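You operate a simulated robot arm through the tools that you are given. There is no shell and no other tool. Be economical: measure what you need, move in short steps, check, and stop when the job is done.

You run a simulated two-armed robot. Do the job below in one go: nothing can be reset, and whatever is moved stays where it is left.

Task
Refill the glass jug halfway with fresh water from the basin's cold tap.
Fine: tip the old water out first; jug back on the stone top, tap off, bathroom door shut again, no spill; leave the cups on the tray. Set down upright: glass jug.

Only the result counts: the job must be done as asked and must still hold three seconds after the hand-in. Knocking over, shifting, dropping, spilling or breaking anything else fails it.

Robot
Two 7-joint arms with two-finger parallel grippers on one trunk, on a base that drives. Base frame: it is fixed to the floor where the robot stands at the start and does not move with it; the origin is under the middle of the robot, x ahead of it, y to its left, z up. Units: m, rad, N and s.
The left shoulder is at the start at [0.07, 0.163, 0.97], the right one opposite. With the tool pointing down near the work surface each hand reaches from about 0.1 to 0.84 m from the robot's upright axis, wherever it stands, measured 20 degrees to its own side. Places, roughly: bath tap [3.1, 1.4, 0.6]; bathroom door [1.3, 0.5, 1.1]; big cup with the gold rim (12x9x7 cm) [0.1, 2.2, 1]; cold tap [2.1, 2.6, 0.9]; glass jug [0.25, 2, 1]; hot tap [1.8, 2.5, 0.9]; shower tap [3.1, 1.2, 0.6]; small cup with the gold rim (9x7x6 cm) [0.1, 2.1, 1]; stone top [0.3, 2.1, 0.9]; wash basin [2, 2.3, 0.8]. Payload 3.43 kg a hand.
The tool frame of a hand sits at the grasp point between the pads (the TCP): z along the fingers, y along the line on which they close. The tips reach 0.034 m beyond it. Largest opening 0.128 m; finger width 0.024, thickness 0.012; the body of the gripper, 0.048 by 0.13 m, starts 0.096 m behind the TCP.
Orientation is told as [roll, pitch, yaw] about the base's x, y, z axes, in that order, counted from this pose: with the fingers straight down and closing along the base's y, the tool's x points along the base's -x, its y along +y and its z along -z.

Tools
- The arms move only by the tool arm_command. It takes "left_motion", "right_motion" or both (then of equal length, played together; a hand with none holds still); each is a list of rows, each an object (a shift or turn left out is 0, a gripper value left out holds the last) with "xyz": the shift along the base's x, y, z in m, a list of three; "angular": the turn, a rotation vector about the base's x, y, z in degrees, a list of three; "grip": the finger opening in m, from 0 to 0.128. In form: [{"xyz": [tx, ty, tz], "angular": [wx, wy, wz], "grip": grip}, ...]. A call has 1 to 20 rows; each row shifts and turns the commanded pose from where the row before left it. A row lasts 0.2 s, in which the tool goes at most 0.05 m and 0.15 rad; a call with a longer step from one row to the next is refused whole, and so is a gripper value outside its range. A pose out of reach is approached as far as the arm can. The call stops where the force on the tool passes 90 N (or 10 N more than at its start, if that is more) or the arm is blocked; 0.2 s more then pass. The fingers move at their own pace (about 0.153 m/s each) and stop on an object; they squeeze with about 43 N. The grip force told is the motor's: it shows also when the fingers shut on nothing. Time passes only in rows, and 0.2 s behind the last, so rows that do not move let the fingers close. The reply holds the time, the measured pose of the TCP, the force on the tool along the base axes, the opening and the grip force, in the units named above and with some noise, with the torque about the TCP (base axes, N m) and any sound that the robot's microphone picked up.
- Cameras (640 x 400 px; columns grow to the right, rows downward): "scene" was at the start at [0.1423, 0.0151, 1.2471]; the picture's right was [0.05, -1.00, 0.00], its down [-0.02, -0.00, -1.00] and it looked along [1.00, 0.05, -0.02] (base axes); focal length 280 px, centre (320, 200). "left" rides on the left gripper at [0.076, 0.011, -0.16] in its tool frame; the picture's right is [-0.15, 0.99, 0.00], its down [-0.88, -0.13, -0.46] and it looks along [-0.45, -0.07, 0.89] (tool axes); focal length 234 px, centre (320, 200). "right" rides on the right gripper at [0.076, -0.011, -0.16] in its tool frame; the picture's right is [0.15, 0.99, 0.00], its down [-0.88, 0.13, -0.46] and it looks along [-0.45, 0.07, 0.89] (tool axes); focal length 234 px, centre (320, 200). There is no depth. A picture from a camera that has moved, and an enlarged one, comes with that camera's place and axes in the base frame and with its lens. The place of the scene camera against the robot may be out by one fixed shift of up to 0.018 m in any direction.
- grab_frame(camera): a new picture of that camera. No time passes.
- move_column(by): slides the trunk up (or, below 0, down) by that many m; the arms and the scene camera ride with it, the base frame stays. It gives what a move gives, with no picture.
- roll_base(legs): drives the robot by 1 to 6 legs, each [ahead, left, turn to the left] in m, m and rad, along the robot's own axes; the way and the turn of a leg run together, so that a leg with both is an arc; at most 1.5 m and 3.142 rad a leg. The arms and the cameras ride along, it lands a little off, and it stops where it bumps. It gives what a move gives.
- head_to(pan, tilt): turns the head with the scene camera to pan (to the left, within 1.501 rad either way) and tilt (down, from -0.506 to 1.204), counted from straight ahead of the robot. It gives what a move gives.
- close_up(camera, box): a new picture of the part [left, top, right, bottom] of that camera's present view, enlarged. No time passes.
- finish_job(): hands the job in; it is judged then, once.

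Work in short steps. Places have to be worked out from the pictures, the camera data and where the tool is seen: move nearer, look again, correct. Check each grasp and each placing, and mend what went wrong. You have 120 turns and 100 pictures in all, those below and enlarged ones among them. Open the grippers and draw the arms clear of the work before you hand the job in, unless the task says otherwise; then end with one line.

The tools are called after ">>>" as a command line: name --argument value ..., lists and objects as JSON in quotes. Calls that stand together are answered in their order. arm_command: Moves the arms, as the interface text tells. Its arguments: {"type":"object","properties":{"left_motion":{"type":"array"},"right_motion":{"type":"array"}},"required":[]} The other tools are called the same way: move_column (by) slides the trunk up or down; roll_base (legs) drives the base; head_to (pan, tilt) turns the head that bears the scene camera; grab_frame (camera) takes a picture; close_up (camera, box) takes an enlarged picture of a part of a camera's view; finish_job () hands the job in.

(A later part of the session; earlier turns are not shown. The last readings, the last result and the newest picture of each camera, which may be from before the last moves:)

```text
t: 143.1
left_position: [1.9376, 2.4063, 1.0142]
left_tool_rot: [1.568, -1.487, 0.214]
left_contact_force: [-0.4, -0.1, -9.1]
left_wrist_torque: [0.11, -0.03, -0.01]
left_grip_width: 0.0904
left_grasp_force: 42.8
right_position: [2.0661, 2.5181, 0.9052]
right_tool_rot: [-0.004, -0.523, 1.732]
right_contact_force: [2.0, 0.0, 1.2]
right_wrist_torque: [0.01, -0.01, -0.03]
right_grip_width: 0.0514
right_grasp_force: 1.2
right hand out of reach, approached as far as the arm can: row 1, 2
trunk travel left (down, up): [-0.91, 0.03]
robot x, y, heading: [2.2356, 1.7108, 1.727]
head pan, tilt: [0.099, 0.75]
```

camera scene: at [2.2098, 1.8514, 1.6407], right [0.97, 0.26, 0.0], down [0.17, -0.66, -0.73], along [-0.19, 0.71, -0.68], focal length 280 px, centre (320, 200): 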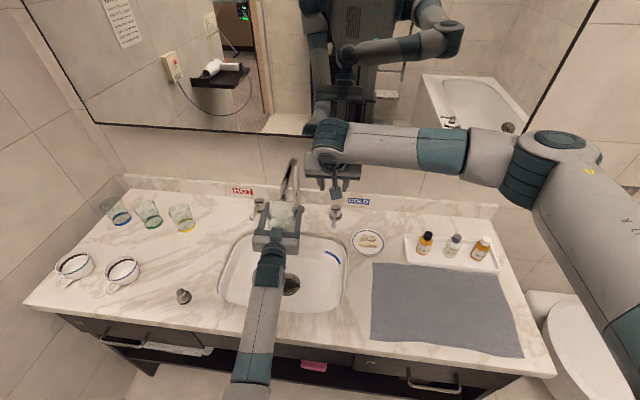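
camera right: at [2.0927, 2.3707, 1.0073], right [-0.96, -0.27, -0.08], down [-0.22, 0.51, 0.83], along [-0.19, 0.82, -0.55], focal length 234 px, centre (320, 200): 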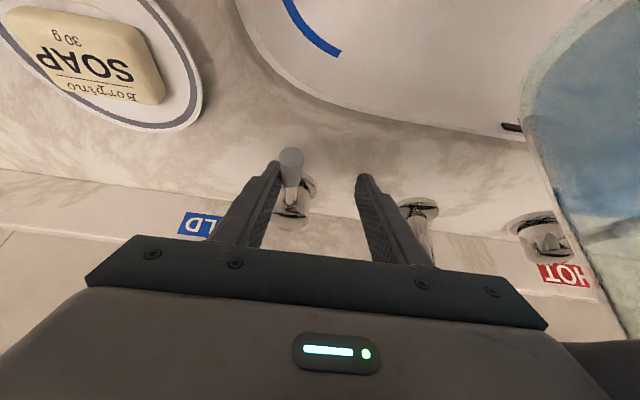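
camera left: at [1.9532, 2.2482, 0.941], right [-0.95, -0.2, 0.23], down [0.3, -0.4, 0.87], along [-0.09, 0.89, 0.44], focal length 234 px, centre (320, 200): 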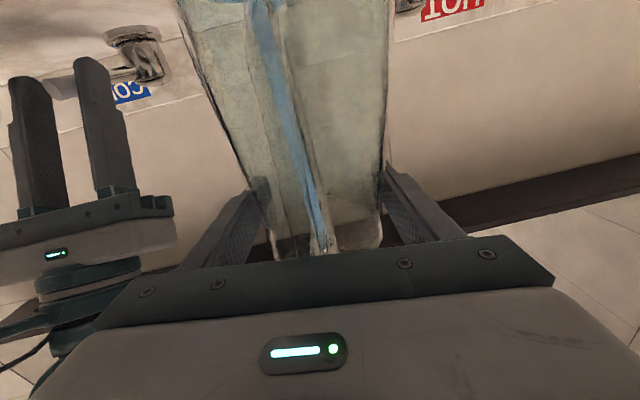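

>>> arm_command --right_motion '[{"xyz": [0.003, -0.002, 0.02]}, {"xyz": [0.003, -0.005, 0.03]}, {"xyz": [0.005, -0.01, 0.035]}, {"xyz": [0.02, -0.03, 0.03]}, {"xyz": [0.03, -0.035, 0.01]}, {"xyz": [0.03, -0.035, 0]}, {"xyz": [0.03, -0.035, 0], "angular": [0, 0, 8]}, {"xyz": [0.03, -0.035, 0], "angular": [0, 0, 8]}, {"xyz": [0.02, -0.02, 0], "angular": [0, 0, 8]}, {"angular": [0, 0, 8]}]'

>>> grab_frame --camera "right"

```text
t: 145.1
left_position: [1.939, 2.4025, 1.0146]
left_tool_rot: [1.537, -1.483, 0.247]
left_contact_force: [-0.1, 0.3, -8.6]
left_wrist_torque: [0.12, -0.04, 0.06]
left_grip_width: 0.0904
left_grasp_force: 42.8
right_position: [2.1023, 2.5436, 0.9213]
right_tool_rot: [-0.036, -0.572, 1.712]
right_contact_force: [-1.1, -29.2, 10.9]
right_wrist_torque: [-0.65, 0.45, 1.09]
right_grip_width: 0.0529
right_grasp_force: 2.7
right hand out of reach, approached as far as the arm can: row 1, 2, 3, 4, 5, 6, 7, 8
trunk travel left (down, up): [-0.91, 0.03]
robot x, y, heading: [2.2416, 1.7099, 1.728]
head pan, tilt: [0.099, 0.75]
stopped in row 9 (right hand): the force on the tool passed its limit (the readings are from after the stop); the commanded pose is now the measured one
```

```text
12 pictures are left
camera right: at [2.1301, 2.3955, 1.0141], right [-0.96, -0.24, -0.11], down [-0.21, 0.47, 0.86], along [-0.16, 0.85, -0.51], focal length 234 px, centre (320, 200)
```

right: 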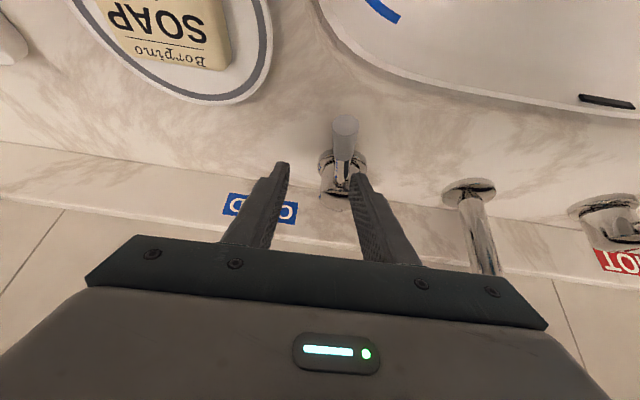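

The right arm is near a joint limit and pressed on the tap body. I try a small pure retreat backward and up.

>>> arm_command --right_motion '[{"xyz": [0, -0.015, 0.005]}, {"xyz": [0, -0.015, 0.01]}, {}]'

```text
t: 145.9
left_position: [1.9357, 2.4084, 1.0133]
left_tool_rot: [1.543, -1.488, 0.24]
left_contact_force: [-0.2, 1.2, -8.8]
left_wrist_torque: [0.16, 0.02, -0.02]
left_grip_width: 0.0902
left_grasp_force: 43.3
right_position: [2.1053, 2.5207, 0.9354]
right_tool_rot: [-0.044, -0.573, 1.71]
right_contact_force: [-1.0, -0.1, 0.4]
right_wrist_torque: [-0.02, 0.0, -0.02]
right_grip_width: 0.0499
right_grasp_force: 0.1
trunk travel left (down, up): [-0.91, 0.03]
robot x, y, heading: [2.2363, 1.7074, 1.729]
head pan, tilt: [0.099, 0.75]
```

Free again and fingertips are above the lever. I continue up and back in modest steps.

>>> arm_command --right_motion '[{"xyz": [0, -0.01, 0.03]}, {"xyz": [0, -0.02, 0.03]}, {"xyz": [0.01, -0.03, 0.02]}, {"xyz": [0.02, -0.03, 0.02]}, {"xyz": [0.02, -0.03, 0.02]}, {}]'

>>> close_up --camera "scene" --box '[220, 140, 380, 290]'

```text
t: 147.3
left_position: [1.936, 2.4072, 1.0143]
left_tool_rot: [1.544, -1.487, 0.239]
left_contact_force: [-0.2, 0.6, -9.0]
left_wrist_torque: [0.15, -0.02, -0.03]
left_grip_width: 0.0904
left_grasp_force: 42.7
right_position: [2.1524, 2.4003, 1.056]
right_tool_rot: [-0.043, -0.576, 1.71]
right_contact_force: [0.2, 1.0, 0.0]
right_wrist_torque: [-0.04, -0.03, 0.01]
right_grip_width: 0.0501
right_grasp_force: 0.1
trunk travel left (down, up): [-0.91, 0.03]
robot x, y, heading: [2.2375, 1.7099, 1.736]
head pan, tilt: [0.099, 0.75]
```

```text
2.67 times, centred on (300, 215) of scene
camera zoom: at [2.2101, 1.8515, 1.6406], right [0.97, 0.26, 0.0], down [0.17, -0.66, -0.73], along [-0.19, 0.71, -0.68], focal length 747 px, centre (373, 160)
```

zoom: 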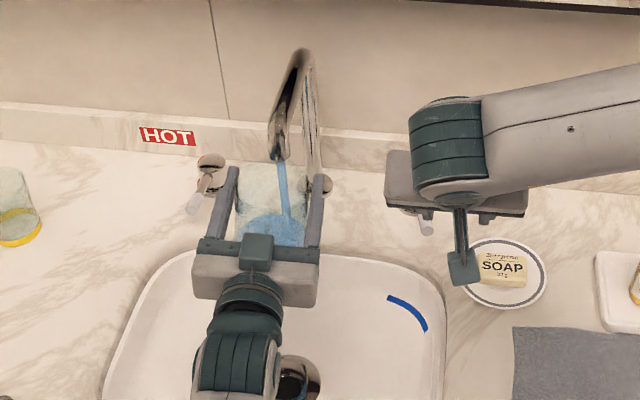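

A thin stream still runs—the lever was nudged slightly open during retreat. I look at the lever with the right camera to close it.

>>> grab_frame --camera "right"

```text
10 pictures are left
camera right: at [2.1803, 2.2517, 1.1479], right [-0.96, -0.24, -0.12], down [-0.22, 0.47, 0.86], along [-0.15, 0.85, -0.5], focal length 234 px, centre (320, 200)
```

right: 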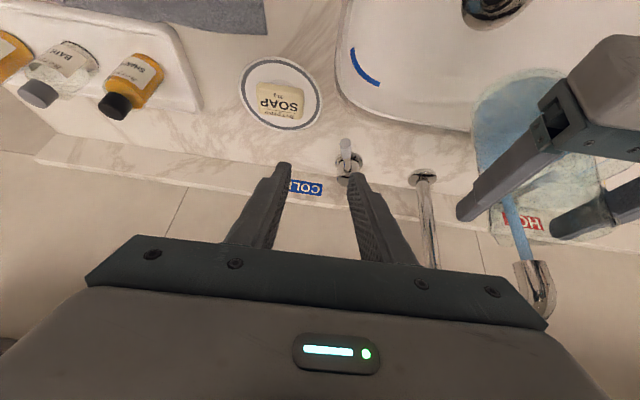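

Lever is ~14° open; its tip at ≈(2.105, 2.516). I come back over it with a narrower straddle.

>>> arm_command --right_motion '[{"xyz": [-0.0135, 0.027, -0.022], "grip": 0.042}, {"xyz": [-0.0135, 0.027, -0.022]}, {"xyz": [-0.0135, 0.027, -0.022]}, {"xyz": [-0.0135, 0.027, -0.022]}, {"xyz": [0, 0.002, -0.03]}, {"xyz": [0, 0.002, -0.03]}]'

>>> grab_frame --camera "right"

```text
t: 148.7
left_position: [1.9378, 2.4071, 1.0141]
left_tool_rot: [1.547, -1.485, 0.237]
left_contact_force: [-0.6, 0.1, -9.2]
left_wrist_torque: [0.18, -0.01, -0.02]
left_grip_width: 0.0901
left_grasp_force: 43.0
right_position: [2.1011, 2.5124, 0.907]
right_tool_rot: [-0.043, -0.574, 1.711]
right_contact_force: [-0.6, 0.2, -0.3]
right_wrist_torque: [0.01, 0.0, 0.0]
right_grip_width: 0.0419
right_grasp_force: 0.1
trunk travel left (down, up): [-0.91, 0.03]
robot x, y, heading: [2.2384, 1.7096, 1.73]
head pan, tilt: [0.099, 0.75]
```

```text
9 pictures are left
camera right: at [2.1274, 2.3641, 0.9985], right [-0.96, -0.24, -0.12], down [-0.22, 0.47, 0.86], along [-0.15, 0.85, -0.5], focal length 234 px, centre (320, 200)
```

right: 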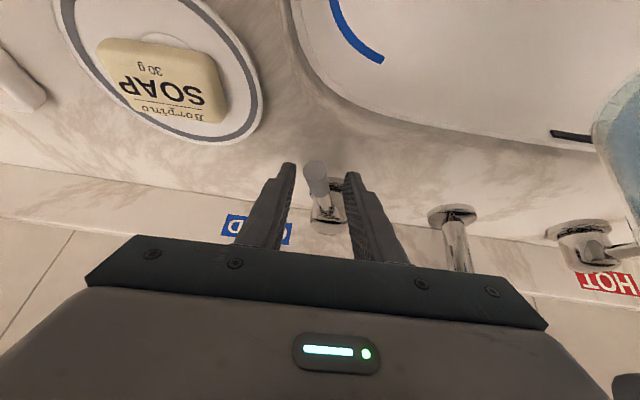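

Straddled. I push left to the closed stop.

>>> arm_command --right_motion '[{"xyz": [-0.012, 0, 0]}, {"xyz": [-0.012, -0.001, 0]}, {"xyz": [-0.01, -0.001, 0]}, {"xyz": [-0.006, 0, 0]}]'

>>> close_up --camera "scene" --box '[220, 140, 380, 290]'

```text
t: 149.7
left_position: [1.9397, 2.4069, 1.0148]
left_tool_rot: [1.553, -1.486, 0.227]
left_contact_force: [0.1, 1.3, -9.2]
left_wrist_torque: [0.16, -0.03, 0.01]
left_grip_width: 0.0904
left_grasp_force: 43.2
right_position: [2.0661, 2.5112, 0.9068]
right_tool_rot: [-0.047, -0.575, 1.708]
right_contact_force: [13.2, -2.1, -1.1]
right_wrist_torque: [0.04, -0.12, -0.03]
right_grip_width: 0.0492
right_grasp_force: 6.7
trunk travel left (down, up): [-0.91, 0.03]
robot x, y, heading: [2.2387, 1.7092, 1.725]
head pan, tilt: [0.099, 0.75]
```

```text
2.67 times, centred on (300, 215) of scene
camera zoom: at [2.2139, 1.8508, 1.6407], right [0.97, 0.25, 0.0], down [0.17, -0.66, -0.73], along [-0.19, 0.71, -0.68], focal length 747 px, centre (373, 160)
```

zoom: 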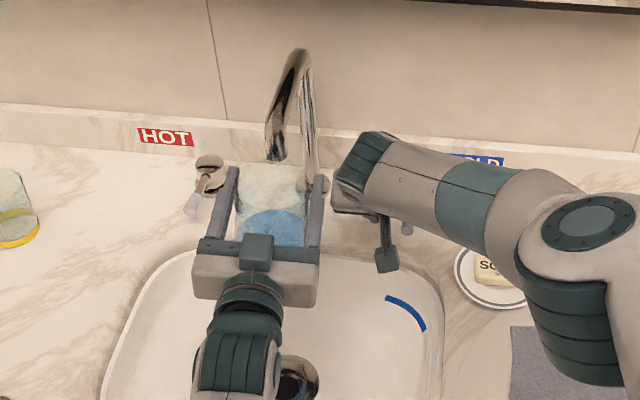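

Flow stopped. I relieve gently (8 mm) and confirm the reaction drops to near zero before lifting.

>>> arm_command --right_motion '[{"xyz": [0.005, 0, 0]}, {"xyz": [0.006, 0, 0]}, {}]'

```text
t: 150.5
left_position: [1.9354, 2.406, 1.0138]
left_tool_rot: [1.549, -1.484, 0.233]
left_contact_force: [0.7, 0.0, -9.8]
left_wrist_torque: [0.17, -0.02, -0.02]
left_grip_width: 0.0904
left_grasp_force: 43.2
right_position: [2.0698, 2.5094, 0.9074]
right_tool_rot: [-0.04, -0.574, 1.71]
right_contact_force: [1.4, -0.6, -0.2]
right_wrist_torque: [0.02, -0.03, 0.01]
right_grip_width: 0.0426
right_grasp_force: 0.7
trunk travel left (down, up): [-0.91, 0.03]
robot x, y, heading: [2.2368, 1.7086, 1.731]
head pan, tilt: [0.099, 0.75]
```

Reaction ~1 N. I lift straight up, away from the lever, then back.

>>> arm_command --right_motion '[{"xyz": [0.003, -0.003, 0.02]}, {"xyz": [0, -0.006, 0.03]}, {"xyz": [0, -0.01, 0.035]}, {"xyz": [0.015, -0.03, 0.03]}, {"xyz": [0.02, -0.03, 0.03]}, {"xyz": [0.02, -0.03, 0.03]}]'

>>> close_up --camera "scene" --box '[240, 130, 400, 250]'

```text
t: 151.9
left_position: [1.9377, 2.405, 1.0145]
left_tool_rot: [1.562, -1.485, 0.221]
left_contact_force: [-0.2, -1.0, -8.7]
left_wrist_torque: [0.15, -0.02, 0.02]
left_grip_width: 0.0903
left_grasp_force: 43.1
right_position: [2.131, 2.3996, 1.0834]
right_tool_rot: [-0.042, -0.576, 1.709]
right_contact_force: [-0.2, -0.8, 0.3]
right_wrist_torque: [-0.01, 0.0, -0.01]
right_grip_width: 0.0422
right_grasp_force: 0.1
trunk travel left (down, up): [-0.91, 0.03]
robot x, y, heading: [2.2373, 1.7105, 1.732]
head pan, tilt: [0.099, 0.75]
```

```text
3.33 times, centred on (320, 190) of scene
camera zoom: at [2.2121, 1.8495, 1.6408], right [0.97, 0.26, 0.0], down [0.17, -0.66, -0.73], along [-0.19, 0.71, -0.68], focal length 934 px, centre (320, 233)
```

zoom: 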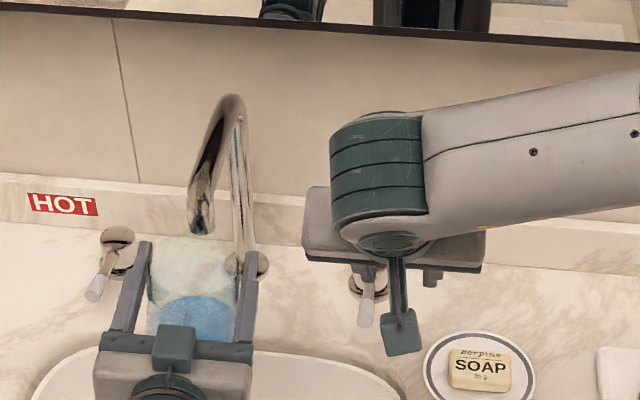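

Tap is off with no stream. I check the level in the wrist camera.

>>> close_up --camera "left" --box '[160, 0, 420, 260]'

```text
1.54 times, centred on (290, 130) of left
camera zoom: at [1.9532, 2.2472, 0.9408], right [-0.95, -0.21, 0.23], down [0.3, -0.4, 0.87], along [-0.09, 0.89, 0.44], focal length 360 px, centre (366, 308)
```

zoom: 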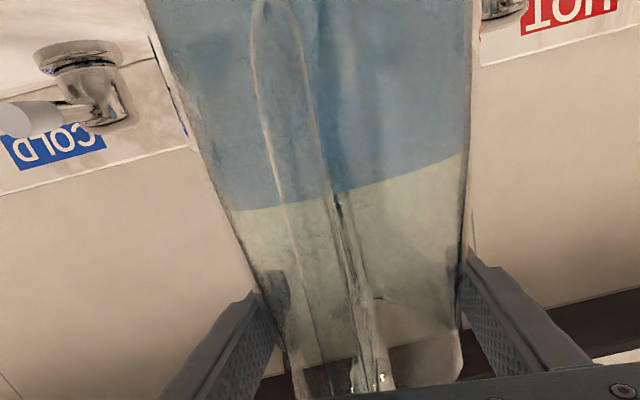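

Level reads about 56 % by both height and weight. A half-full jug of this shape just begins to spill at ~62° tilt, so I can trim it exactly over the bowl. First I move the right arm away and back the base so the jug leaves the spout.

>>> arm_command --right_motion '[{"xyz": [0.02, -0.035, 0.025]}, {"xyz": [0.02, -0.035, 0.025]}, {"xyz": [0.02, -0.035, 0.025]}, {"xyz": [0.02, -0.035, 0.025]}, {"xyz": [0.02, -0.035, 0.025]}, {"xyz": [0.02, -0.035, 0.025]}, {"xyz": [0.02, -0.035, 0.025]}, {"xyz": [0.02, -0.035, 0.025]}, {"xyz": [0.02, -0.035, 0.025]}, {"xyz": [0.02, -0.035, 0.025]}]'

>>> roll_base --legs '[[-0.115, 0.01, 0]]'

```text
t: 154.1
left_position: [1.938, 2.407, 1.0138]
left_tool_rot: [1.563, -1.486, 0.22]
left_contact_force: [0.6, 0.1, -9.2]
left_wrist_torque: [0.17, -0.04, -0.02]
left_grip_width: 0.0905
left_grasp_force: 43.3
right_position: [2.2473, 2.1338, 1.365]
right_tool_rot: [-0.045, -0.575, 1.711]
right_contact_force: [0.3, 0.2, 0.2]
right_wrist_torque: [0.02, -0.01, -0.01]
right_grip_width: 0.0419
right_grasp_force: 0.2
right hand out of reach, approached as far as the arm can: row 7, 8, 9, 10
trunk travel left (down, up): [-0.91, 0.03]
robot x, y, heading: [2.2399, 1.7083, 1.724]
head pan, tilt: [0.099, 0.75]
```

```text
t: 155.3
left_position: [1.9451, 2.2943, 1.0127]
left_tool_rot: [1.529, -1.486, 0.255]
left_contact_force: [-0.7, 0.0, -9.9]
left_wrist_torque: [0.2, -0.04, 0.01]
left_grip_width: 0.0904
left_grasp_force: 42.6
right_position: [2.254, 2.0232, 1.3626]
right_tool_rot: [-0.043, -0.571, 1.711]
right_contact_force: [-0.3, 0.6, 0.1]
right_wrist_torque: [0.02, 0.0, 0.0]
right_grip_width: 0.042
right_grasp_force: 0.0
trunk travel left (down, up): [-0.91, 0.03]
robot x, y, heading: [2.2474, 1.5948, 1.734]
head pan, tilt: [0.099, 0.75]
```

Average load suggests ~58 %. I tilt slowly to ~61.5° over the bowl and hold.

>>> arm_command --left_motion '[{"angular": [-0.64, 3.95, 0]}, {"angular": [-1.28, 7.9, 0]}, {"angular": [-1.28, 7.9, 0]}, {"angular": [-1.28, 7.9, 0]}, {"angular": [-1.28, 7.9, 0]}, {"angular": [-0.8, 4.94, 0]}, {"angular": [-0.48, 2.96, 0]}, {"angular": [-0.32, 1.97, 0]}, {"angular": [-0.32, 1.97, 0]}, {"angular": [-0.32, 1.97, 0]}, {"angular": [-0.32, 1.97, 0]}, {"angular": [-0.32, 1.97, 0]}, {"angular": [-0.2, 1.2, 0]}, {}, {}, {}, {}, {}]'

```text
t: 159.1
left_position: [1.9455, 2.2934, 1.0145]
left_tool_rot: [1.617, -0.522, 0.167]
left_contact_force: [-0.5, 0.4, -9.3]
left_wrist_torque: [0.25, -0.56, -0.01]
left_grip_width: 0.0903
left_grasp_force: 42.9
right_position: [2.2553, 2.0217, 1.3622]
right_tool_rot: [-0.043, -0.571, 1.71]
right_contact_force: [-0.2, -0.3, -1.3]
right_wrist_torque: [0.02, 0.04, 0.01]
right_grip_width: 0.042
right_grasp_force: 0.0
trunk travel left (down, up): [-0.91, 0.03]
robot x, y, heading: [2.2497, 1.5965, 1.731]
head pan, tilt: [0.099, 0.75]
```

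Tilt is 60°. One look to see where the water stands relative to the lip.

>>> close_up --camera "scene" --box '[210, 150, 340, 290]'

```text
2.86 times, centred on (275, 220) of scene
camera zoom: at [2.2189, 1.7371, 1.6407], right [0.97, 0.26, 0.0], down [0.18, -0.66, -0.73], along [-0.19, 0.71, -0.68], focal length 800 px, centre (449, 143)
```

zoom: 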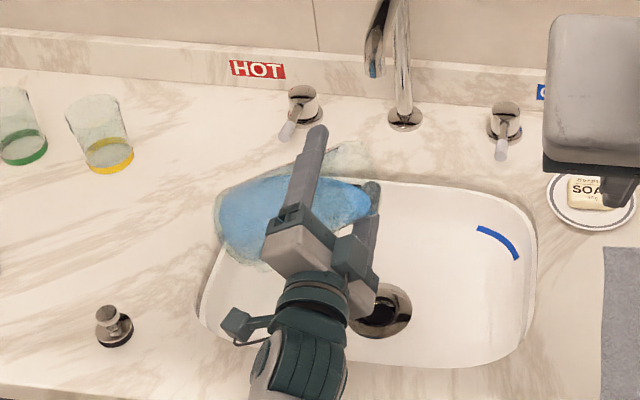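

Water stands right at the lip at 60°. I go 2° further, hold to trim to half, then return upright smoothly.

>>> arm_command --left_motion '[{"angular": [-0.16, 1.0, 0]}, {"angular": [-0.16, 1.0, 0]}, {}, {}, {}, {}, {}, {"angular": [0.64, -3.95, 0]}, {"angular": [1.28, -7.9, 0]}, {"angular": [1.28, -7.9, 0]}, {"angular": [1.28, -7.9, 0]}, {"angular": [1.28, -7.9, 0]}, {"angular": [1.28, -7.9, 0]}, {"angular": [1.28, -7.9, 0]}, {"angular": [0.64, -3.95, 0]}, {"angular": [0.2, -1.2, 0]}, {}]'

```text
t: 162.7
left_position: [1.9427, 2.2929, 1.0137]
left_tool_rot: [1.536, -1.484, 0.247]
left_contact_force: [-0.7, 0.3, -9.4]
left_wrist_torque: [0.17, -0.03, -0.02]
left_grip_width: 0.0902
left_grasp_force: 42.6
right_position: [2.2549, 2.0227, 1.3647]
right_tool_rot: [-0.045, -0.573, 1.71]
right_contact_force: [0.4, 0.5, 1.0]
right_wrist_torque: [-0.01, 0.0, 0.01]
right_grip_width: 0.0421
right_grasp_force: 0.1
trunk travel left (down, up): [-0.91, 0.03]
robot x, y, heading: [2.2498, 1.5977, 1.73]
head pan, tilt: [0.099, 0.75]
```

Trimmed. I raise the jug clear of the counter, level it, and restore the right arm to its compact travel pose.

>>> arm_command --left_motion '[{"xyz": [-0.005, 0, 0.01]}, {"xyz": [-0.008, 0, 0.015]}, {"xyz": [-0.008, 0, 0.015]}, {"xyz": [-0.008, 0, 0.015], "angular": [0.2, -1.2, 0]}, {"xyz": [-0.008, 0, 0.01], "angular": [0.2, -1.2, 0]}, {"angular": [0.2, -1.2, 0]}, {"angular": [0.18, -1.1, 0]}, {}]' --right_motion '[{"xyz": [0.021, -0.0055, 0.043], "angular": [-4.07, -0.66, 0], "grip": 0.04}, {"xyz": [0.021, -0.0055, 0.043], "angular": [-4.07, -0.66, 0]}, {"xyz": [0.021, -0.0055, 0.043], "angular": [-4.07, -0.66, 0]}, {"xyz": [0.021, -0.0055, 0.043], "angular": [-4.07, -0.66, 0]}, {"xyz": [0.021, -0.0055, 0.043], "angular": [-4.07, -0.66, 0]}, {"xyz": [0.021, -0.0055, 0.043], "angular": [-4.07, -0.66, 0]}, {"xyz": [0.021, -0.0055, 0.043], "angular": [-4.07, -0.66, 0]}, {"xyz": [0.021, -0.0055, 0.043], "angular": [-4.07, -0.66, 0]}]'

```text
t: 164.5
left_position: [1.9072, 2.289, 1.0805]
left_tool_rot: [-0.098, -1.569, 1.88]
left_contact_force: [-0.3, -1.2, -9.7]
left_wrist_torque: [0.12, 0.06, -0.03]
left_grip_width: 0.0904
left_grasp_force: 42.6
right_position: [2.4225, 1.9721, 1.71]
right_tool_rot: [-0.055, 0.0, 1.717]
right_contact_force: [0.0, -0.3, -0.1]
right_wrist_torque: [0.02, -0.02, 0.0]
right_grip_width: 0.0396
right_grasp_force: 0.1
trunk travel left (down, up): [-0.91, 0.03]
robot x, y, heading: [2.2482, 1.597, 1.732]
head pan, tilt: [0.099, 0.75]
```

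Level and steady. I retrace: back off from the vanity, turn to heading 0.15, and return to the doorway line.

>>> roll_base --legs '[[-0.62, 0.12, 0], [0, 0, -1.58], [-0.534, -0.33, 0]]'

```text
t: 174.9
left_position: [2.4516, 0.894, 1.0787]
left_tool_rot: [0.153, -1.563, 0.065]
left_contact_force: [-0.5, 0.7, -10.4]
left_wrist_torque: [0.05, -0.18, -0.04]
left_grip_width: 0.0904
left_grasp_force: 42.6
right_position: [2.1401, 0.3792, 1.7083]
right_tool_rot: [-0.056, 0.004, 0.147]
right_contact_force: [-0.6, 0.5, 0.1]
right_wrist_torque: [-0.01, 0.0, 0.0]
right_grip_width: 0.0399
right_grasp_force: 0.0
trunk travel left (down, up): [-0.91, 0.03]
robot x, y, heading: [1.755, 0.5497, 0.162]
head pan, tilt: [0.099, 0.75]
```

On the doorway line. I reverse out through the door.

>>> roll_base --legs '[[-0.75, 0, 0], [-0.7, 0, 0]]'

```text
t: 182.5
left_position: [1.0183, 0.6564, 1.0775]
left_tool_rot: [0.222, -1.56, -0.002]
left_contact_force: [0.9, -0.1, -9.7]
left_wrist_torque: [0.04, -0.19, -0.01]
left_grip_width: 0.0901
left_grasp_force: 42.6
right_position: [0.7097, 0.1397, 1.7081]
right_tool_rot: [-0.057, 0.005, 0.147]
right_contact_force: [0.0, 0.4, -0.4]
right_wrist_torque: [-0.02, 0.01, 0.02]
right_grip_width: 0.0399
right_grasp_force: 0.1
trunk travel left (down, up): [-0.91, 0.03]
robot x, y, heading: [0.324, 0.3106, 0.163]
head pan, tilt: [0.099, 0.75]
```

Out in the bedroom. I go to the staging pose before the counter: shift, turn to heading ~0.84, trunk to the earlier height.

>>> roll_base --legs '[[-0.343, 0.472, 0], [0, 0, 0.675]]'

>>> move_column --by -0.06

```text
t: 187.6
left_position: [0.2315, 1.4245, 1.0775]
left_tool_rot: [0.278, -1.563, 0.62]
left_contact_force: [0.6, 1.4, -9.0]
left_wrist_torque: [0.11, -0.08, 0.02]
left_grip_width: 0.0905
left_grasp_force: 42.5
right_position: [0.3147, 0.8267, 1.7084]
right_tool_rot: [-0.053, 0.003, 0.828]
right_contact_force: [0.4, 0.3, -0.6]
right_wrist_torque: [0.02, 0.02, -0.02]
right_grip_width: 0.0399
right_grasp_force: 0.1
trunk travel left (down, up): [-0.91, 0.03]
robot x, y, heading: [-0.092, 0.7234, 0.848]
head pan, tilt: [0.099, 0.75]
```

```text
t: 188.6
left_position: [0.2318, 1.4246, 1.0187]
left_tool_rot: [0.195, -1.564, 0.701]
left_contact_force: [0.3, -0.2, -8.8]
left_wrist_torque: [0.13, -0.07, 0.02]
left_grip_width: 0.0901
left_grasp_force: 42.6
right_position: [0.3134, 0.8278, 1.6483]
right_tool_rot: [-0.057, 0.004, 0.827]
right_contact_force: [-0.6, 0.0, -0.1]
right_wrist_torque: [-0.01, 0.03, 0.01]
right_grip_width: 0.0397
right_grasp_force: 0.0
trunk travel left (down, up): [-0.85, 0.09]
robot x, y, heading: [-0.0952, 0.7226, 0.841]
head pan, tilt: [0.099, 0.75]
```

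Now I turn the hand to bearing 0.25 while extending and raising to the lift-out pose.

>>> arm_command --left_motion '[{"xyz": [0.0033, 0.0066, 0.0076], "angular": [0, 0, -1.5]}, {"xyz": [0.0067, 0.0136, 0.0137], "angular": [0, 0, -3]}, {"xyz": [0.0067, 0.0136, 0.0137], "angular": [0, 0, -3.2]}, {"xyz": [0.0067, 0.0136, 0.0137], "angular": [0, 0, -3.2]}, {"xyz": [0.0067, 0.0136, 0.0137], "angular": [0, 0, -3.2]}, {"xyz": [0.0067, 0.0136, 0.0137], "angular": [0, 0, -3.2]}, {"xyz": [0.0067, 0.0136, 0.0137], "angular": [0, 0, -3.2]}, {"xyz": [0.0067, 0.0136, 0.0137], "angular": [0, 0, -3.2]}, {"xyz": [0.0067, 0.0136, 0.0137], "angular": [0, 0, -3.2]}, {"xyz": [0.0067, 0.0136, 0.0137], "angular": [0, 0, -3.2]}, {"xyz": [0.0067, 0.0136, 0.0137], "angular": [0, 0, -3.2]}, {"xyz": [0.0067, 0.0136, 0.0137], "angular": [0, 0, -2.5]}, {"xyz": [0.0033, 0.0066, 0.005], "angular": [0, 0, -1.4]}, {}]'

```text
t: 191.6
left_position: [0.3119, 1.5908, 1.1811]
left_tool_rot: [0.045, -1.562, 0.203]
left_contact_force: [-0.4, 0.3, -9.6]
left_wrist_torque: [0.09, -0.17, -0.01]
left_grip_width: 0.0901
left_grasp_force: 42.4
right_position: [0.3132, 0.8278, 1.6483]
right_tool_rot: [-0.056, 0.004, 0.826]
right_contact_force: [0.1, 0.3, 0.4]
right_wrist_torque: [0.02, 0.03, -0.01]
right_grip_width: 0.0399
right_grasp_force: 0.1
trunk travel left (down, up): [-0.85, 0.09]
robot x, y, heading: [-0.0942, 0.7202, 0.849]
head pan, tilt: [0.099, 0.75]
```

Pose matches the earlier lift-out. I drive the mirrored leg to bring the jug over its original spot and look.

>>> roll_base --legs '[[0.2, 0.3, 0]]'

>>> head_to --pan 0.2 --tilt 0.6

>>> grab_frame --camera "scene"

```text
t: 193.9
left_position: [0.2212, 1.9355, 1.1819]
left_tool_rot: [0.297, -1.564, -0.049]
left_contact_force: [0.1, -0.5, -9.7]
left_wrist_torque: [-0.03, -0.15, 0.05]
left_grip_width: 0.0904
left_grasp_force: 43.1
right_position: [0.2228, 1.1729, 1.6485]
right_tool_rot: [-0.055, 0.003, 0.826]
right_contact_force: [0.1, 1.0, -0.6]
right_wrist_torque: [0.02, -0.02, -0.04]
right_grip_width: 0.0401
right_grasp_force: 0.1
trunk travel left (down, up): [-0.85, 0.09]
robot x, y, heading: [-0.1873, 1.0734, 0.842]
head pan, tilt: [0.099, 0.75]
```

```text
t: 194.6
left_position: [0.2207, 1.9374, 1.1803]
left_tool_rot: [0.044, -1.562, 0.205]
left_contact_force: [-1.0, 0.1, -9.5]
left_wrist_torque: [0.04, -0.17, 0.0]
left_grip_width: 0.0902
left_grasp_force: 43.5
right_position: [0.2219, 1.1764, 1.6484]
right_tool_rot: [-0.056, 0.005, 0.825]
right_contact_force: [-0.1, -0.6, 0.5]
right_wrist_torque: [-0.01, -0.01, 0.0]
right_grip_width: 0.0401
right_grasp_force: 0.1
trunk travel left (down, up): [-0.85, 0.09]
robot x, y, heading: [-0.1878, 1.0688, 0.844]
head pan, tilt: [0.201, 0.6]
```

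```text
4 pictures are left
camera scene: at [-0.1063, 1.1961, 1.5935], right [0.86, -0.5, 0.0], down [-0.28, -0.49, -0.82], along [0.41, 0.71, -0.57], focal length 280 px, centre (320, 200)
```

scene: 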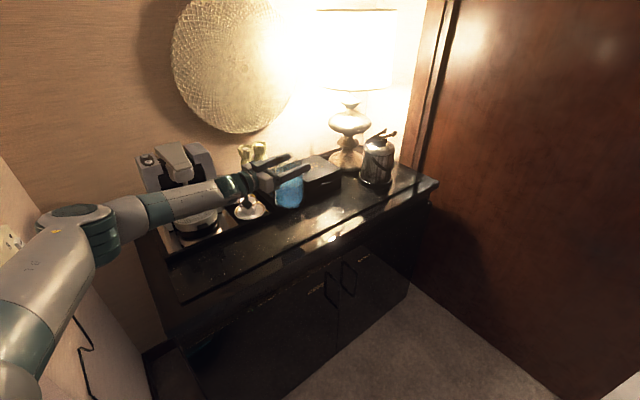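

The spot below is clear. I lower to just above the stone, then feel for contact.

>>> arm_command --left_motion '[{"xyz": [0.002, 0, -0.01]}, {"xyz": [0.003, 0, -0.02]}, {"xyz": [0.003, 0, -0.02]}, {"xyz": [0.002, 0, -0.02]}, {"xyz": [0, 0, -0.01]}, {"xyz": [0, 0, -0.005]}, {}]'

```text
t: 196.2
left_position: [0.2303, 1.9369, 1.095]
left_tool_rot: [0.076, -1.564, 0.172]
left_contact_force: [-0.5, 0.0, -10.2]
left_wrist_torque: [0.02, -0.14, 0.04]
left_grip_width: 0.0902
left_grasp_force: 43.0
right_position: [0.2211, 1.1764, 1.6498]
right_tool_rot: [-0.054, 0.003, 0.826]
right_contact_force: [-0.6, 0.5, 0.2]
right_wrist_torque: [-0.02, 0.03, 0.02]
right_grip_width: 0.0396
right_grasp_force: 0.0
trunk travel left (down, up): [-0.85, 0.09]
robot x, y, heading: [-0.1859, 1.0676, 0.841]
head pan, tilt: [0.201, 0.6]
```

>>> arm_command --left_motion '[{"xyz": [0, 0, -0.006]}, {"xyz": [0, 0, -0.006]}, {"xyz": [0, 0, -0.004]}, {}]'

>>> close_up --camera "scene" --box '[220, 130, 360, 240]'

```text
t: 197.2
left_position: [0.232, 1.9373, 1.0785]
left_tool_rot: [0.057, -1.565, 0.189]
left_contact_force: [-0.2, 0.1, -9.6]
left_wrist_torque: [0.05, -0.16, 0.01]
left_grip_width: 0.0902
left_grasp_force: 42.5
right_position: [0.2217, 1.1768, 1.6495]
right_tool_rot: [-0.056, 0.004, 0.825]
right_contact_force: [0.2, -0.4, 0.4]
right_wrist_torque: [-0.01, -0.04, 0.02]
right_grip_width: 0.04
right_grasp_force: 0.1
trunk travel left (down, up): [-0.85, 0.09]
robot x, y, heading: [-0.186, 1.0723, 0.841]
head pan, tilt: [0.201, 0.6]
```

```text
3.64 times, centred on (290, 185) of scene
camera zoom: at [-0.1064, 1.1965, 1.5935], right [0.86, -0.5, 0.0], down [-0.28, -0.49, -0.82], along [0.41, 0.71, -0.57], focal length 1019 px, centre (429, 254)
```

zoom: 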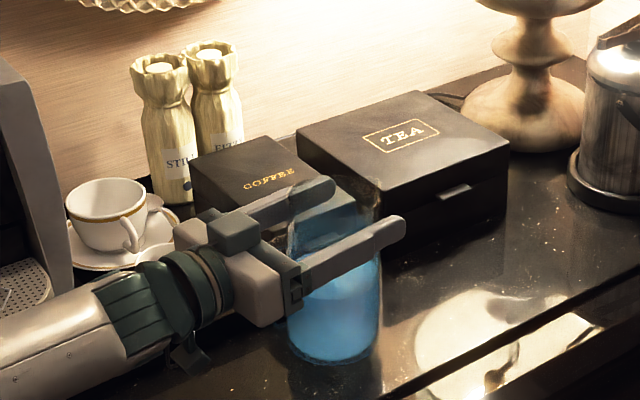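

Water looks about half. I keep lowering in fine steps until the stone takes the weight.

>>> arm_command --left_motion '[{"xyz": [0, 0, -0.004]}, {"xyz": [0, 0, -0.004]}, {}]'

>>> arm_command --left_motion '[{"xyz": [0, 0, -0.003]}, {"xyz": [0, 0, -0.003]}, {}]'

```text
t: 198.0
left_position: [0.2303, 1.9376, 1.0728]
left_tool_rot: [-0.014, -1.564, 0.258]
left_contact_force: [-0.2, -0.3, -9.8]
left_wrist_torque: [0.02, -0.15, 0.01]
left_grip_width: 0.0903
left_grasp_force: 42.4
right_position: [0.2226, 1.1764, 1.6489]
right_tool_rot: [-0.056, 0.004, 0.826]
right_contact_force: [0.8, -0.1, 0.8]
right_wrist_torque: [0.01, -0.01, -0.01]
right_grip_width: 0.0398
right_grasp_force: 0.1
trunk travel left (down, up): [-0.85, 0.09]
robot x, y, heading: [-0.1874, 1.0745, 0.84]
head pan, tilt: [0.201, 0.6]
```

```text
t: 198.8
left_position: [0.2303, 1.936, 1.0662]
left_tool_rot: [0.19, -1.566, 0.056]
left_contact_force: [1.1, 0.1, -3.7]
left_wrist_torque: [0.23, -0.45, 0.05]
left_grip_width: 0.0904
left_grasp_force: 43.4
right_position: [0.2219, 1.1759, 1.6489]
right_tool_rot: [-0.054, 0.003, 0.827]
right_contact_force: [-0.5, 0.0, 0.1]
right_wrist_torque: [-0.01, -0.04, 0.02]
right_grip_width: 0.0398
right_grasp_force: 0.0
trunk travel left (down, up): [-0.85, 0.09]
robot x, y, heading: [-0.1892, 1.0702, 0.841]
head pan, tilt: [0.201, 0.6]
```

Contact at TCP z≈1.066. I settle 2 mm more and open gradually.

>>> arm_command --left_motion '[{"xyz": [0, 0, -0.002]}, {}, {"grip": 0.092}, {"grip": 0.095}, {"grip": 0.1}, {"grip": 0.11}, {"grip": 0.12}, {"grip": 0.128}, {}]'

>>> close_up --camera "scene" --box '[220, 130, 360, 240]'

```text
t: 200.8
left_position: [0.2298, 1.9361, 1.0642]
left_tool_rot: [0.225, -1.565, 0.022]
left_contact_force: [-3.1, -0.3, -0.2]
left_wrist_torque: [-0.06, 0.03, 0.03]
left_grip_width: 0.128
left_grasp_force: 0.0
right_position: [0.2196, 1.1745, 1.6485]
right_tool_rot: [-0.053, 0.001, 0.827]
right_contact_force: [-0.4, 0.8, 0.4]
right_wrist_torque: [-0.01, -0.01, 0.0]
right_grip_width: 0.04
right_grasp_force: 0.1
trunk travel left (down, up): [-0.85, 0.09]
robot x, y, heading: [-0.1856, 1.0718, 0.841]
head pan, tilt: [0.201, 0.6]
```

```text
3.64 times, centred on (290, 185) of scene
camera zoom: at [-0.1077, 1.1945, 1.5938], right [0.86, -0.5, 0.0], down [-0.28, -0.49, -0.83], along [0.41, 0.71, -0.56], focal length 1019 px, centre (429, 254)
```

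zoom: 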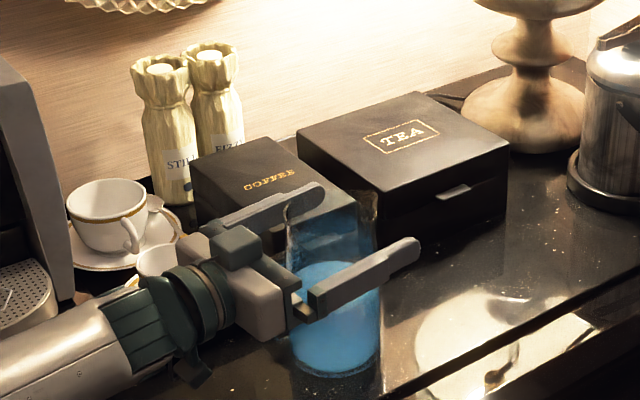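

The jug stands upright, about half full. I withdraw straight back along the finger direction.

>>> arm_command --left_motion '[{"xyz": [-0.01, -0.0025, 0]}, {"xyz": [-0.02, -0.005, 0]}, {"xyz": [-0.03, -0.0076, 0]}, {"xyz": [-0.03, -0.0076, 0]}, {"xyz": [-0.03, -0.0076, 0]}, {"xyz": [-0.03, -0.0076, 0]}, {"xyz": [-0.02, -0.005, 0]}, {}]'

```text
t: 202.6
left_position: [0.0602, 1.8933, 1.0656]
left_tool_rot: [0.261, -1.564, -0.015]
left_contact_force: [-0.1, 0.1, 0.4]
left_wrist_torque: [0.0, 0.01, 0.0]
left_grip_width: 0.1276
left_grasp_force: 0.2
right_position: [0.2205, 1.1739, 1.6487]
right_tool_rot: [-0.054, 0.003, 0.824]
right_contact_force: [0.1, 0.8, 0.6]
right_wrist_torque: [0.0, -0.02, -0.02]
right_grip_width: 0.0397
right_grasp_force: 0.1
trunk travel left (down, up): [-0.85, 0.09]
robot x, y, heading: [-0.1901, 1.0706, 0.841]
head pan, tilt: [0.201, 0.6]
```

Clear of the handle. I raise the hand, back away from the counter, and turn to face the door.

>>> arm_command --left_motion '[{"xyz": [-0.01, -0.005, 0.03]}, {"xyz": [-0.005, -0.005, 0.04]}, {"xyz": [0, -0.005, 0.04]}, {}]'

>>> roll_base --legs '[[-0.2, -0.3, 0], [0, 0, -0.84]]'

```text
t: 203.8
left_position: [0.126, 1.8663, 1.1854]
left_tool_rot: [0.95, -1.559, -0.772]
left_contact_force: [0.2, -0.5, 0.7]
left_wrist_torque: [-0.05, 0.03, 0.03]
left_grip_width: 0.128
left_grasp_force: 0.0
right_position: [0.2541, 1.1512, 1.6475]
right_tool_rot: [-0.04, 0.002, 0.764]
right_contact_force: [0.2, -0.3, 0.3]
right_wrist_torque: [0.02, -0.05, 0.01]
right_grip_width: 0.0399
right_grasp_force: 0.0
trunk travel left (down, up): [-0.85, 0.09]
robot x, y, heading: [-0.1739, 1.0882, 0.783]
head pan, tilt: [0.201, 0.6]
stopped in row 4 (left hand): the arm was blocked; the commanded pose is now the measured one
```

```text
t: 208.3
left_position: [0.67, 1.0582, 1.1774]
left_tool_rot: [0.133, -1.571, -0.778]
left_contact_force: [-0.3, 1.0, 0.2]
left_wrist_torque: [0.0, 0.01, 0.0]
left_grip_width: 0.1281
left_grasp_force: 0.0
right_position: [0.2319, 0.4839, 1.6488]
right_tool_rot: [-0.055, -0.001, -0.063]
right_contact_force: [0.7, 0.4, 0.0]
right_wrist_torque: [0.01, 0.03, 0.01]
right_grip_width: 0.04
right_grasp_force: 0.1
trunk travel left (down, up): [-0.85, 0.09]
robot x, y, heading: [-0.1082, 0.7357, -0.044]
head pan, tilt: [0.201, 0.6]
```

The elbow met the wall briefly while rising; I verify the jug and cups from here.

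>>> head_to --pan 1.4 --tilt 0.35

>>> close_up --camera "scene" --box '[220, 120, 420, 260]'

```text
t: 209.7
left_position: [0.6702, 1.0588, 1.1771]
left_tool_rot: [0.341, -1.569, -0.99]
left_contact_force: [0.5, 1.0, 0.4]
left_wrist_torque: [-0.01, -0.05, 0.01]
left_grip_width: 0.128
left_grasp_force: 0.0
right_position: [0.2337, 0.4829, 1.6497]
right_tool_rot: [-0.055, 0.0, -0.063]
right_contact_force: [0.0, 0.4, 0.3]
right_wrist_torque: [-0.04, 0.0, 0.0]
right_grip_width: 0.0399
right_grasp_force: 0.0
trunk travel left (down, up): [-0.85, 0.09]
robot x, y, heading: [-0.1052, 0.7318, -0.047]
head pan, tilt: [1.4, 0.351]
```

```text
2.86 times, centred on (320, 190) of scene
camera zoom: at [-0.0323, 0.8337, 1.6165], right [0.98, -0.22, 0.0], down [-0.07, -0.34, -0.94], along [0.2, 0.92, -0.34], focal length 800 px, centre (320, 229)
```

zoom: 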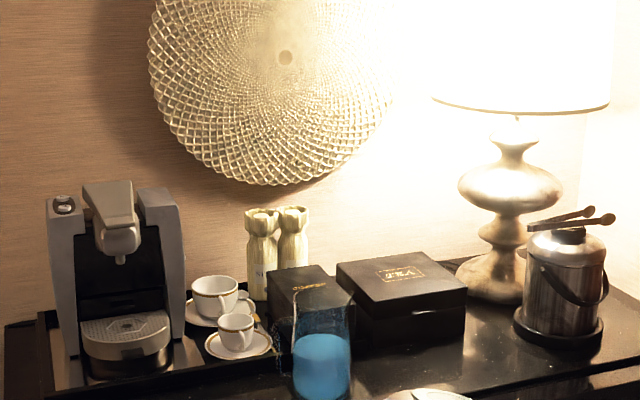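

All in place; jug stands half full and cups undisturbed. Now for the door: turn the left hand square to it (bearing ~0.12) and lower to handle height.

>>> arm_command --left_motion '[{"xyz": [0, 0, -0.02], "angular": [0, 0, 7.4], "grip": 0.1}, {"xyz": [0, 0, -0.02], "angular": [0, 0, 7.4]}, {"xyz": [0, 0, -0.02], "angular": [0, 0, 7.4]}, {"xyz": [0, 0, -0.02], "angular": [0, 0, 7.4]}, {"xyz": [0, 0, -0.02], "angular": [0, 0, 7.4]}, {"xyz": [0, 0, -0.02], "angular": [0, 0, 7]}, {}]'

```text
t: 211.3
left_position: [0.6694, 1.0595, 1.0571]
left_tool_rot: [0.375, -1.57, -0.252]
left_contact_force: [0.3, -0.3, -0.6]
left_wrist_torque: [0.03, 0.0, -0.05]
left_grip_width: 0.1
left_grasp_force: 0.0
right_position: [0.2317, 0.485, 1.6496]
right_tool_rot: [-0.057, 0.0, -0.063]
right_contact_force: [-0.1, 0.7, -0.4]
right_wrist_torque: [-0.02, 0.02, 0.01]
right_grip_width: 0.04
right_grasp_force: 0.0
trunk travel left (down, up): [-0.85, 0.09]
robot x, y, heading: [-0.107, 0.7372, -0.048]
head pan, tilt: [1.4, 0.351]
```

>>> roll_base --legs '[[0.42, 0.033, 0]]'

>>> grab_frame --camera "left"

```text
t: 213.9
left_position: [1.0905, 1.0743, 1.0587]
left_tool_rot: [1.621, -1.57, -1.497]
left_contact_force: [0.1, 0.2, -0.7]
left_wrist_torque: [-0.01, -0.01, -0.01]
left_grip_width: 0.0999
left_grasp_force: 0.1
right_position: [0.6526, 0.499, 1.6493]
right_tool_rot: [-0.055, 0.001, -0.059]
right_contact_force: [-0.5, -0.4, 1.0]
right_wrist_torque: [0.04, 0.0, -0.01]
right_grip_width: 0.0401
right_grasp_force: 0.0
trunk travel left (down, up): [-0.85, 0.09]
robot x, y, heading: [0.3154, 0.7481, -0.043]
head pan, tilt: [1.4, 0.351]
```

```text
0 pictures are left
camera left: at [0.9291, 1.0672, 0.9834], right [-0.12, 0.98, 0.15], down [-0.44, -0.19, 0.88], along [0.89, 0.04, 0.45], focal length 234 px, centre (320, 200)
```

left: 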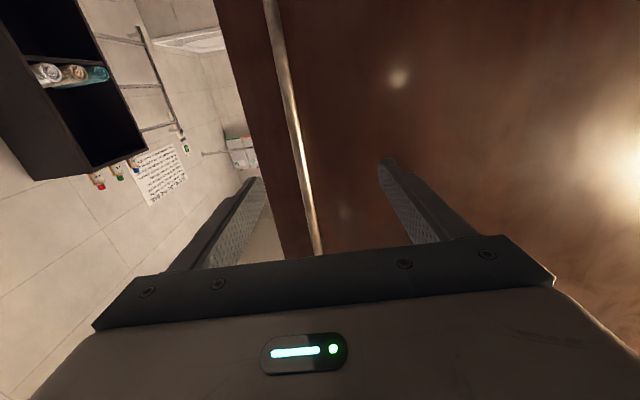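

The bar is nicely between the fingers. I advance to hook depth and start pulling the door to the right.

>>> arm_command --left_motion '[{"xyz": [0.03, 0.003, 0]}, {"xyz": [0.03, 0.003, 0]}, {"xyz": [0.013, 0.001, 0]}, {"xyz": [0.0026, -0.02, 0]}, {"xyz": [0.0026, -0.02, 0]}, {"xyz": [0.0026, -0.02, 0]}, {"xyz": [0.0026, -0.02, 0]}]'

```text
t: 215.5
left_position: [1.1752, 1.0046, 1.0571]
left_tool_rot: [-1.073, -1.569, 1.195]
left_contact_force: [-0.5, 1.1, 0.5]
left_wrist_torque: [0.02, 0.01, 0.0]
left_grip_width: 0.1008
left_grasp_force: 0.3
right_position: [0.6563, 0.5027, 1.6496]
right_tool_rot: [-0.057, -0.001, -0.056]
right_contact_force: [-0.5, 0.6, -0.2]
right_wrist_torque: [-0.07, 0.01, -0.01]
right_grip_width: 0.0399
right_grasp_force: 0.1
trunk travel left (down, up): [-0.85, 0.09]
robot x, y, heading: [0.3172, 0.75, -0.043]
head pan, tilt: [1.4, 0.351]
```

>>> roll_base --legs '[[0.0515, -0.298, 0]]'

```text
t: 217.6
left_position: [1.2137, 0.7029, 1.059]
left_tool_rot: [1.327, -1.567, -1.201]
left_contact_force: [-0.4, -2.1, -0.3]
left_wrist_torque: [-0.04, 0.0, -0.03]
left_grip_width: 0.1021
left_grasp_force: 0.9
right_position: [0.6939, 0.1954, 1.6485]
right_tool_rot: [-0.053, -0.001, -0.059]
right_contact_force: [-0.3, -0.3, 0.2]
right_wrist_torque: [0.05, 0.0, 0.02]
right_grip_width: 0.0399
right_grasp_force: 0.0
trunk travel left (down, up): [-0.85, 0.09]
robot x, y, heading: [0.3541, 0.4491, -0.039]
head pan, tilt: [1.4, 0.351]
```

Finger readings show the bar moving along with the hand. I continue.

>>> roll_base --legs '[[0.052, -0.298, 0]]'

>>> roll_base --legs '[[0.049, -0.25, 0]]'

```text
t: 219.6
left_position: [1.2509, 0.4159, 1.0582]
left_tool_rot: [0.775, -1.568, -0.638]
left_contact_force: [-0.5, 1.8, 0.7]
left_wrist_torque: [0.04, 0.02, -0.19]
left_grip_width: 0.0997
left_grasp_force: 0.2
right_position: [0.7323, -0.0957, 1.6506]
right_tool_rot: [-0.059, -0.001, -0.055]
right_contact_force: [0.0, 0.3, -0.4]
right_wrist_torque: [-0.07, 0.01, 0.0]
right_grip_width: 0.0395
right_grasp_force: 0.1
trunk travel left (down, up): [-0.85, 0.09]
robot x, y, heading: [0.3948, 0.1505, -0.04]
head pan, tilt: [1.4, 0.351]
```

```text
t: 221.5
left_position: [1.2885, 0.1699, 1.0571]
left_tool_rot: [1.337, -1.566, -1.189]
left_contact_force: [0.2, 0.7, 0.0]
left_wrist_torque: [0.01, 0.0, -0.12]
left_grip_width: 0.1
left_grasp_force: 0.0
right_position: [0.7716, -0.3479, 1.6503]
right_tool_rot: [-0.06, -0.001, -0.057]
right_contact_force: [0.0, 1.0, 1.0]
right_wrist_torque: [-0.1, 0.0, -0.01]
right_grip_width: 0.0397
right_grasp_force: 0.0
trunk travel left (down, up): [-0.85, 0.09]
robot x, y, heading: [0.4336, -0.1056, -0.04]
head pan, tilt: [1.4, 0.351]
```

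Nearly closed. I finish with the arm in small steps until the door meets its stop.

>>> arm_command --left_motion '[{"xyz": [-0.004, -0.025, 0]}, {"xyz": [0.0035, -0.03, 0]}, {"xyz": [0.0038, -0.03, 0]}, {"xyz": [0.0038, -0.03, 0]}, {"xyz": [0.0038, -0.03, 0]}, {"xyz": [0.0025, -0.02, 0]}]'

```text
t: 222.7
left_position: [1.3029, 0.1155, 1.0573]
left_tool_rot: [1.8, -1.427, -1.587]
left_contact_force: [-26.8, -10.8, 3.1]
left_wrist_torque: [-0.33, 0.36, -1.89]
left_grip_width: 0.1026
left_grasp_force: 1.9
right_position: [0.7635, -0.3521, 1.652]
right_tool_rot: [-0.055, -0.005, -0.061]
right_contact_force: [-0.6, 0.3, -0.6]
right_wrist_torque: [-0.03, 0.01, -0.03]
right_grip_width: 0.0398
right_grasp_force: 0.1
trunk travel left (down, up): [-0.85, 0.09]
robot x, y, heading: [0.4345, -0.1053, -0.043]
head pan, tilt: [1.4, 0.351]
stopped in row 6 (left hand): the arm was blocked; the commanded pose is now the measured one
```

The arm hit its inward limit and touched the door; I back off 1 cm and let the base finish.

>>> arm_command --left_motion '[{"xyz": [-0.012, 0.01, 0]}, {}]'

>>> roll_base --legs '[[0.0206, -0.12, 0]]'

```text
t: 223.3
left_position: [1.2933, 0.1255, 1.0514]
left_tool_rot: [1.751, -1.429, -1.538]
left_contact_force: [-0.6, -0.8, 0.0]
left_wrist_torque: [0.03, 0.02, -0.01]
left_grip_width: 0.0999
left_grasp_force: 0.1
right_position: [0.7696, -0.3524, 1.6502]
right_tool_rot: [-0.055, -0.001, -0.058]
right_contact_force: [-0.3, 0.4, 0.5]
right_wrist_torque: [0.04, 0.01, -0.02]
right_grip_width: 0.0399
right_grasp_force: 0.0
trunk travel left (down, up): [-0.85, 0.09]
robot x, y, heading: [0.4366, -0.1025, -0.043]
head pan, tilt: [1.4, 0.351]
```

```text
t: 224.6
left_position: [1.3101, 0.0066, 1.049]
left_tool_rot: [1.742, -1.432, -1.529]
left_contact_force: [-0.1, 1.1, 0.4]
left_wrist_torque: [-0.02, 0.01, -0.09]
left_grip_width: 0.1
left_grasp_force: 0.2
right_position: [0.7879, -0.467, 1.6504]
right_tool_rot: [-0.059, 0.0, -0.058]
right_contact_force: [-0.4, 0.6, 0.5]
right_wrist_torque: [-0.09, 0.01, 0.0]
right_grip_width: 0.0402
right_grasp_force: 0.1
trunk travel left (down, up): [-0.85, 0.09]
robot x, y, heading: [0.4481, -0.2213, -0.041]
head pan, tilt: [1.4, 0.351]
```

>>> arm_command --left_motion '[{"xyz": [-0.005, 0, 0]}]'

>>> roll_base --legs '[[0.0138, -0.08, 0]]'

```text
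t: 225.0
left_position: [1.3039, 0.002, 1.0519]
left_tool_rot: [1.744, -1.427, -1.534]
left_contact_force: [0.2, 0.7, -0.2]
left_wrist_torque: [0.0, 0.01, 0.02]
left_grip_width: 0.0996
left_grasp_force: 0.1
right_position: [0.7858, -0.4757, 1.6489]
right_tool_rot: [-0.055, 0.001, -0.059]
right_contact_force: [0.8, -0.2, 0.4]
right_wrist_torque: [0.03, 0.0, -0.02]
right_grip_width: 0.0398
right_grasp_force: 0.1
trunk travel left (down, up): [-0.85, 0.09]
robot x, y, heading: [0.4479, -0.2228, -0.044]
head pan, tilt: [1.4, 0.351]
```

```text
t: 226.0
left_position: [1.3108, -0.0408, 1.0464]
left_tool_rot: [1.725, -1.435, -1.479]
left_contact_force: [-5.3, 85.6, 2.0]
left_wrist_torque: [-0.83, -0.12, 2.0]
left_grip_width: 0.0638
left_grasp_force: 0.0
right_position: [0.798, -0.5365, 1.6529]
right_tool_rot: [-0.064, -0.002, -0.051]
right_contact_force: [-0.5, -0.6, 0.0]
right_wrist_torque: [0.07, 0.02, -0.01]
right_grip_width: 0.0397
right_grasp_force: 0.0
trunk travel left (down, up): [-0.85, 0.09]
robot x, y, heading: [0.4597, -0.3039, -0.032]
head pan, tilt: [1.4, 0.351]
```

85 N in +y with the fingers squeezed: the right finger met the door jamb, so the door is about shut. To be sure, I relieve, back out, close the fingers and push the bar from its left side.

>>> roll_base --legs '[[-0.004, 0.045, 0]]'

>>> arm_command --left_motion '[{"xyz": [-0.03, 0, 0]}, {"xyz": [-0.04, 0, 0]}, {"xyz": [-0.03, 0, 0]}, {"grip": 0.0}, {}, {}]'

```text
t: 226.9
left_position: [1.3102, -0.014, 1.0505]
left_tool_rot: [1.729, -1.418, -1.49]
left_contact_force: [-0.4, -1.5, -0.1]
left_wrist_torque: [0.02, 0.03, 0.11]
left_grip_width: 0.0998
left_grasp_force: 0.0
right_position: [0.796, -0.5185, 1.647]
right_tool_rot: [-0.048, -0.002, -0.051]
right_contact_force: [0.1, -1.1, 0.2]
right_wrist_torque: [0.11, -0.05, 0.02]
right_grip_width: 0.0398
right_grasp_force: 0.1
trunk travel left (down, up): [-0.85, 0.09]
robot x, y, heading: [0.4593, -0.2619, -0.034]
head pan, tilt: [1.4, 0.351]
```

```text
t: 228.3
left_position: [1.2125, 0.008, 1.0568]
left_tool_rot: [1.801, -1.398, -1.551]
left_contact_force: [0.0, 1.3, 0.7]
left_wrist_torque: [-0.02, 0.0, 0.01]
left_grip_width: 0.0
left_grasp_force: 33.1
right_position: [0.7968, -0.5079, 1.6492]
right_tool_rot: [-0.054, 0.0, -0.05]
right_contact_force: [-0.4, 0.1, -1.0]
right_wrist_torque: [0.0, -0.04, 0.0]
right_grip_width: 0.0402
right_grasp_force: 0.0
trunk travel left (down, up): [-0.85, 0.09]
robot x, y, heading: [0.4578, -0.259, -0.035]
head pan, tilt: [1.4, 0.351]
```

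>>> roll_base --legs '[[0, 0.072, 0]]'

>>> arm_command --left_motion '[{"xyz": [0.03, 0, 0]}, {"xyz": [0.03, 0, 0]}, {"xyz": [0.02, 0, 0]}, {}]'

```text
t: 229.4
left_position: [1.2155, 0.0726, 1.0562]
left_tool_rot: [1.783, -1.392, -1.535]
left_contact_force: [0.7, -0.4, 0.6]
left_wrist_torque: [-0.01, 0.02, 0.03]
left_grip_width: 0.0002
left_grasp_force: 33.3
right_position: [0.7991, -0.4442, 1.6488]
right_tool_rot: [-0.05, 0.002, -0.053]
right_contact_force: [-0.6, -0.3, -0.6]
right_wrist_torque: [0.04, -0.01, -0.04]
right_grip_width: 0.0399
right_grasp_force: 0.2
trunk travel left (down, up): [-0.85, 0.09]
robot x, y, heading: [0.4611, -0.1875, -0.035]
head pan, tilt: [1.4, 0.351]
```

```text
t: 230.4
left_position: [1.296, 0.0771, 1.0549]
left_tool_rot: [1.785, -1.398, -1.537]
left_contact_force: [0.5, -0.3, -0.6]
left_wrist_torque: [-0.02, 0.03, 0.01]
left_grip_width: 0.0
left_grasp_force: 33.3
right_position: [0.7993, -0.4352, 1.6491]
right_tool_rot: [-0.055, 0.001, -0.051]
right_contact_force: [-0.2, 0.2, -0.4]
right_wrist_torque: [0.02, -0.03, -0.02]
right_grip_width: 0.0402
right_grasp_force: 0.1
trunk travel left (down, up): [-0.85, 0.09]
robot x, y, heading: [0.4603, -0.1886, -0.033]
head pan, tilt: [1.4, 0.351]
```

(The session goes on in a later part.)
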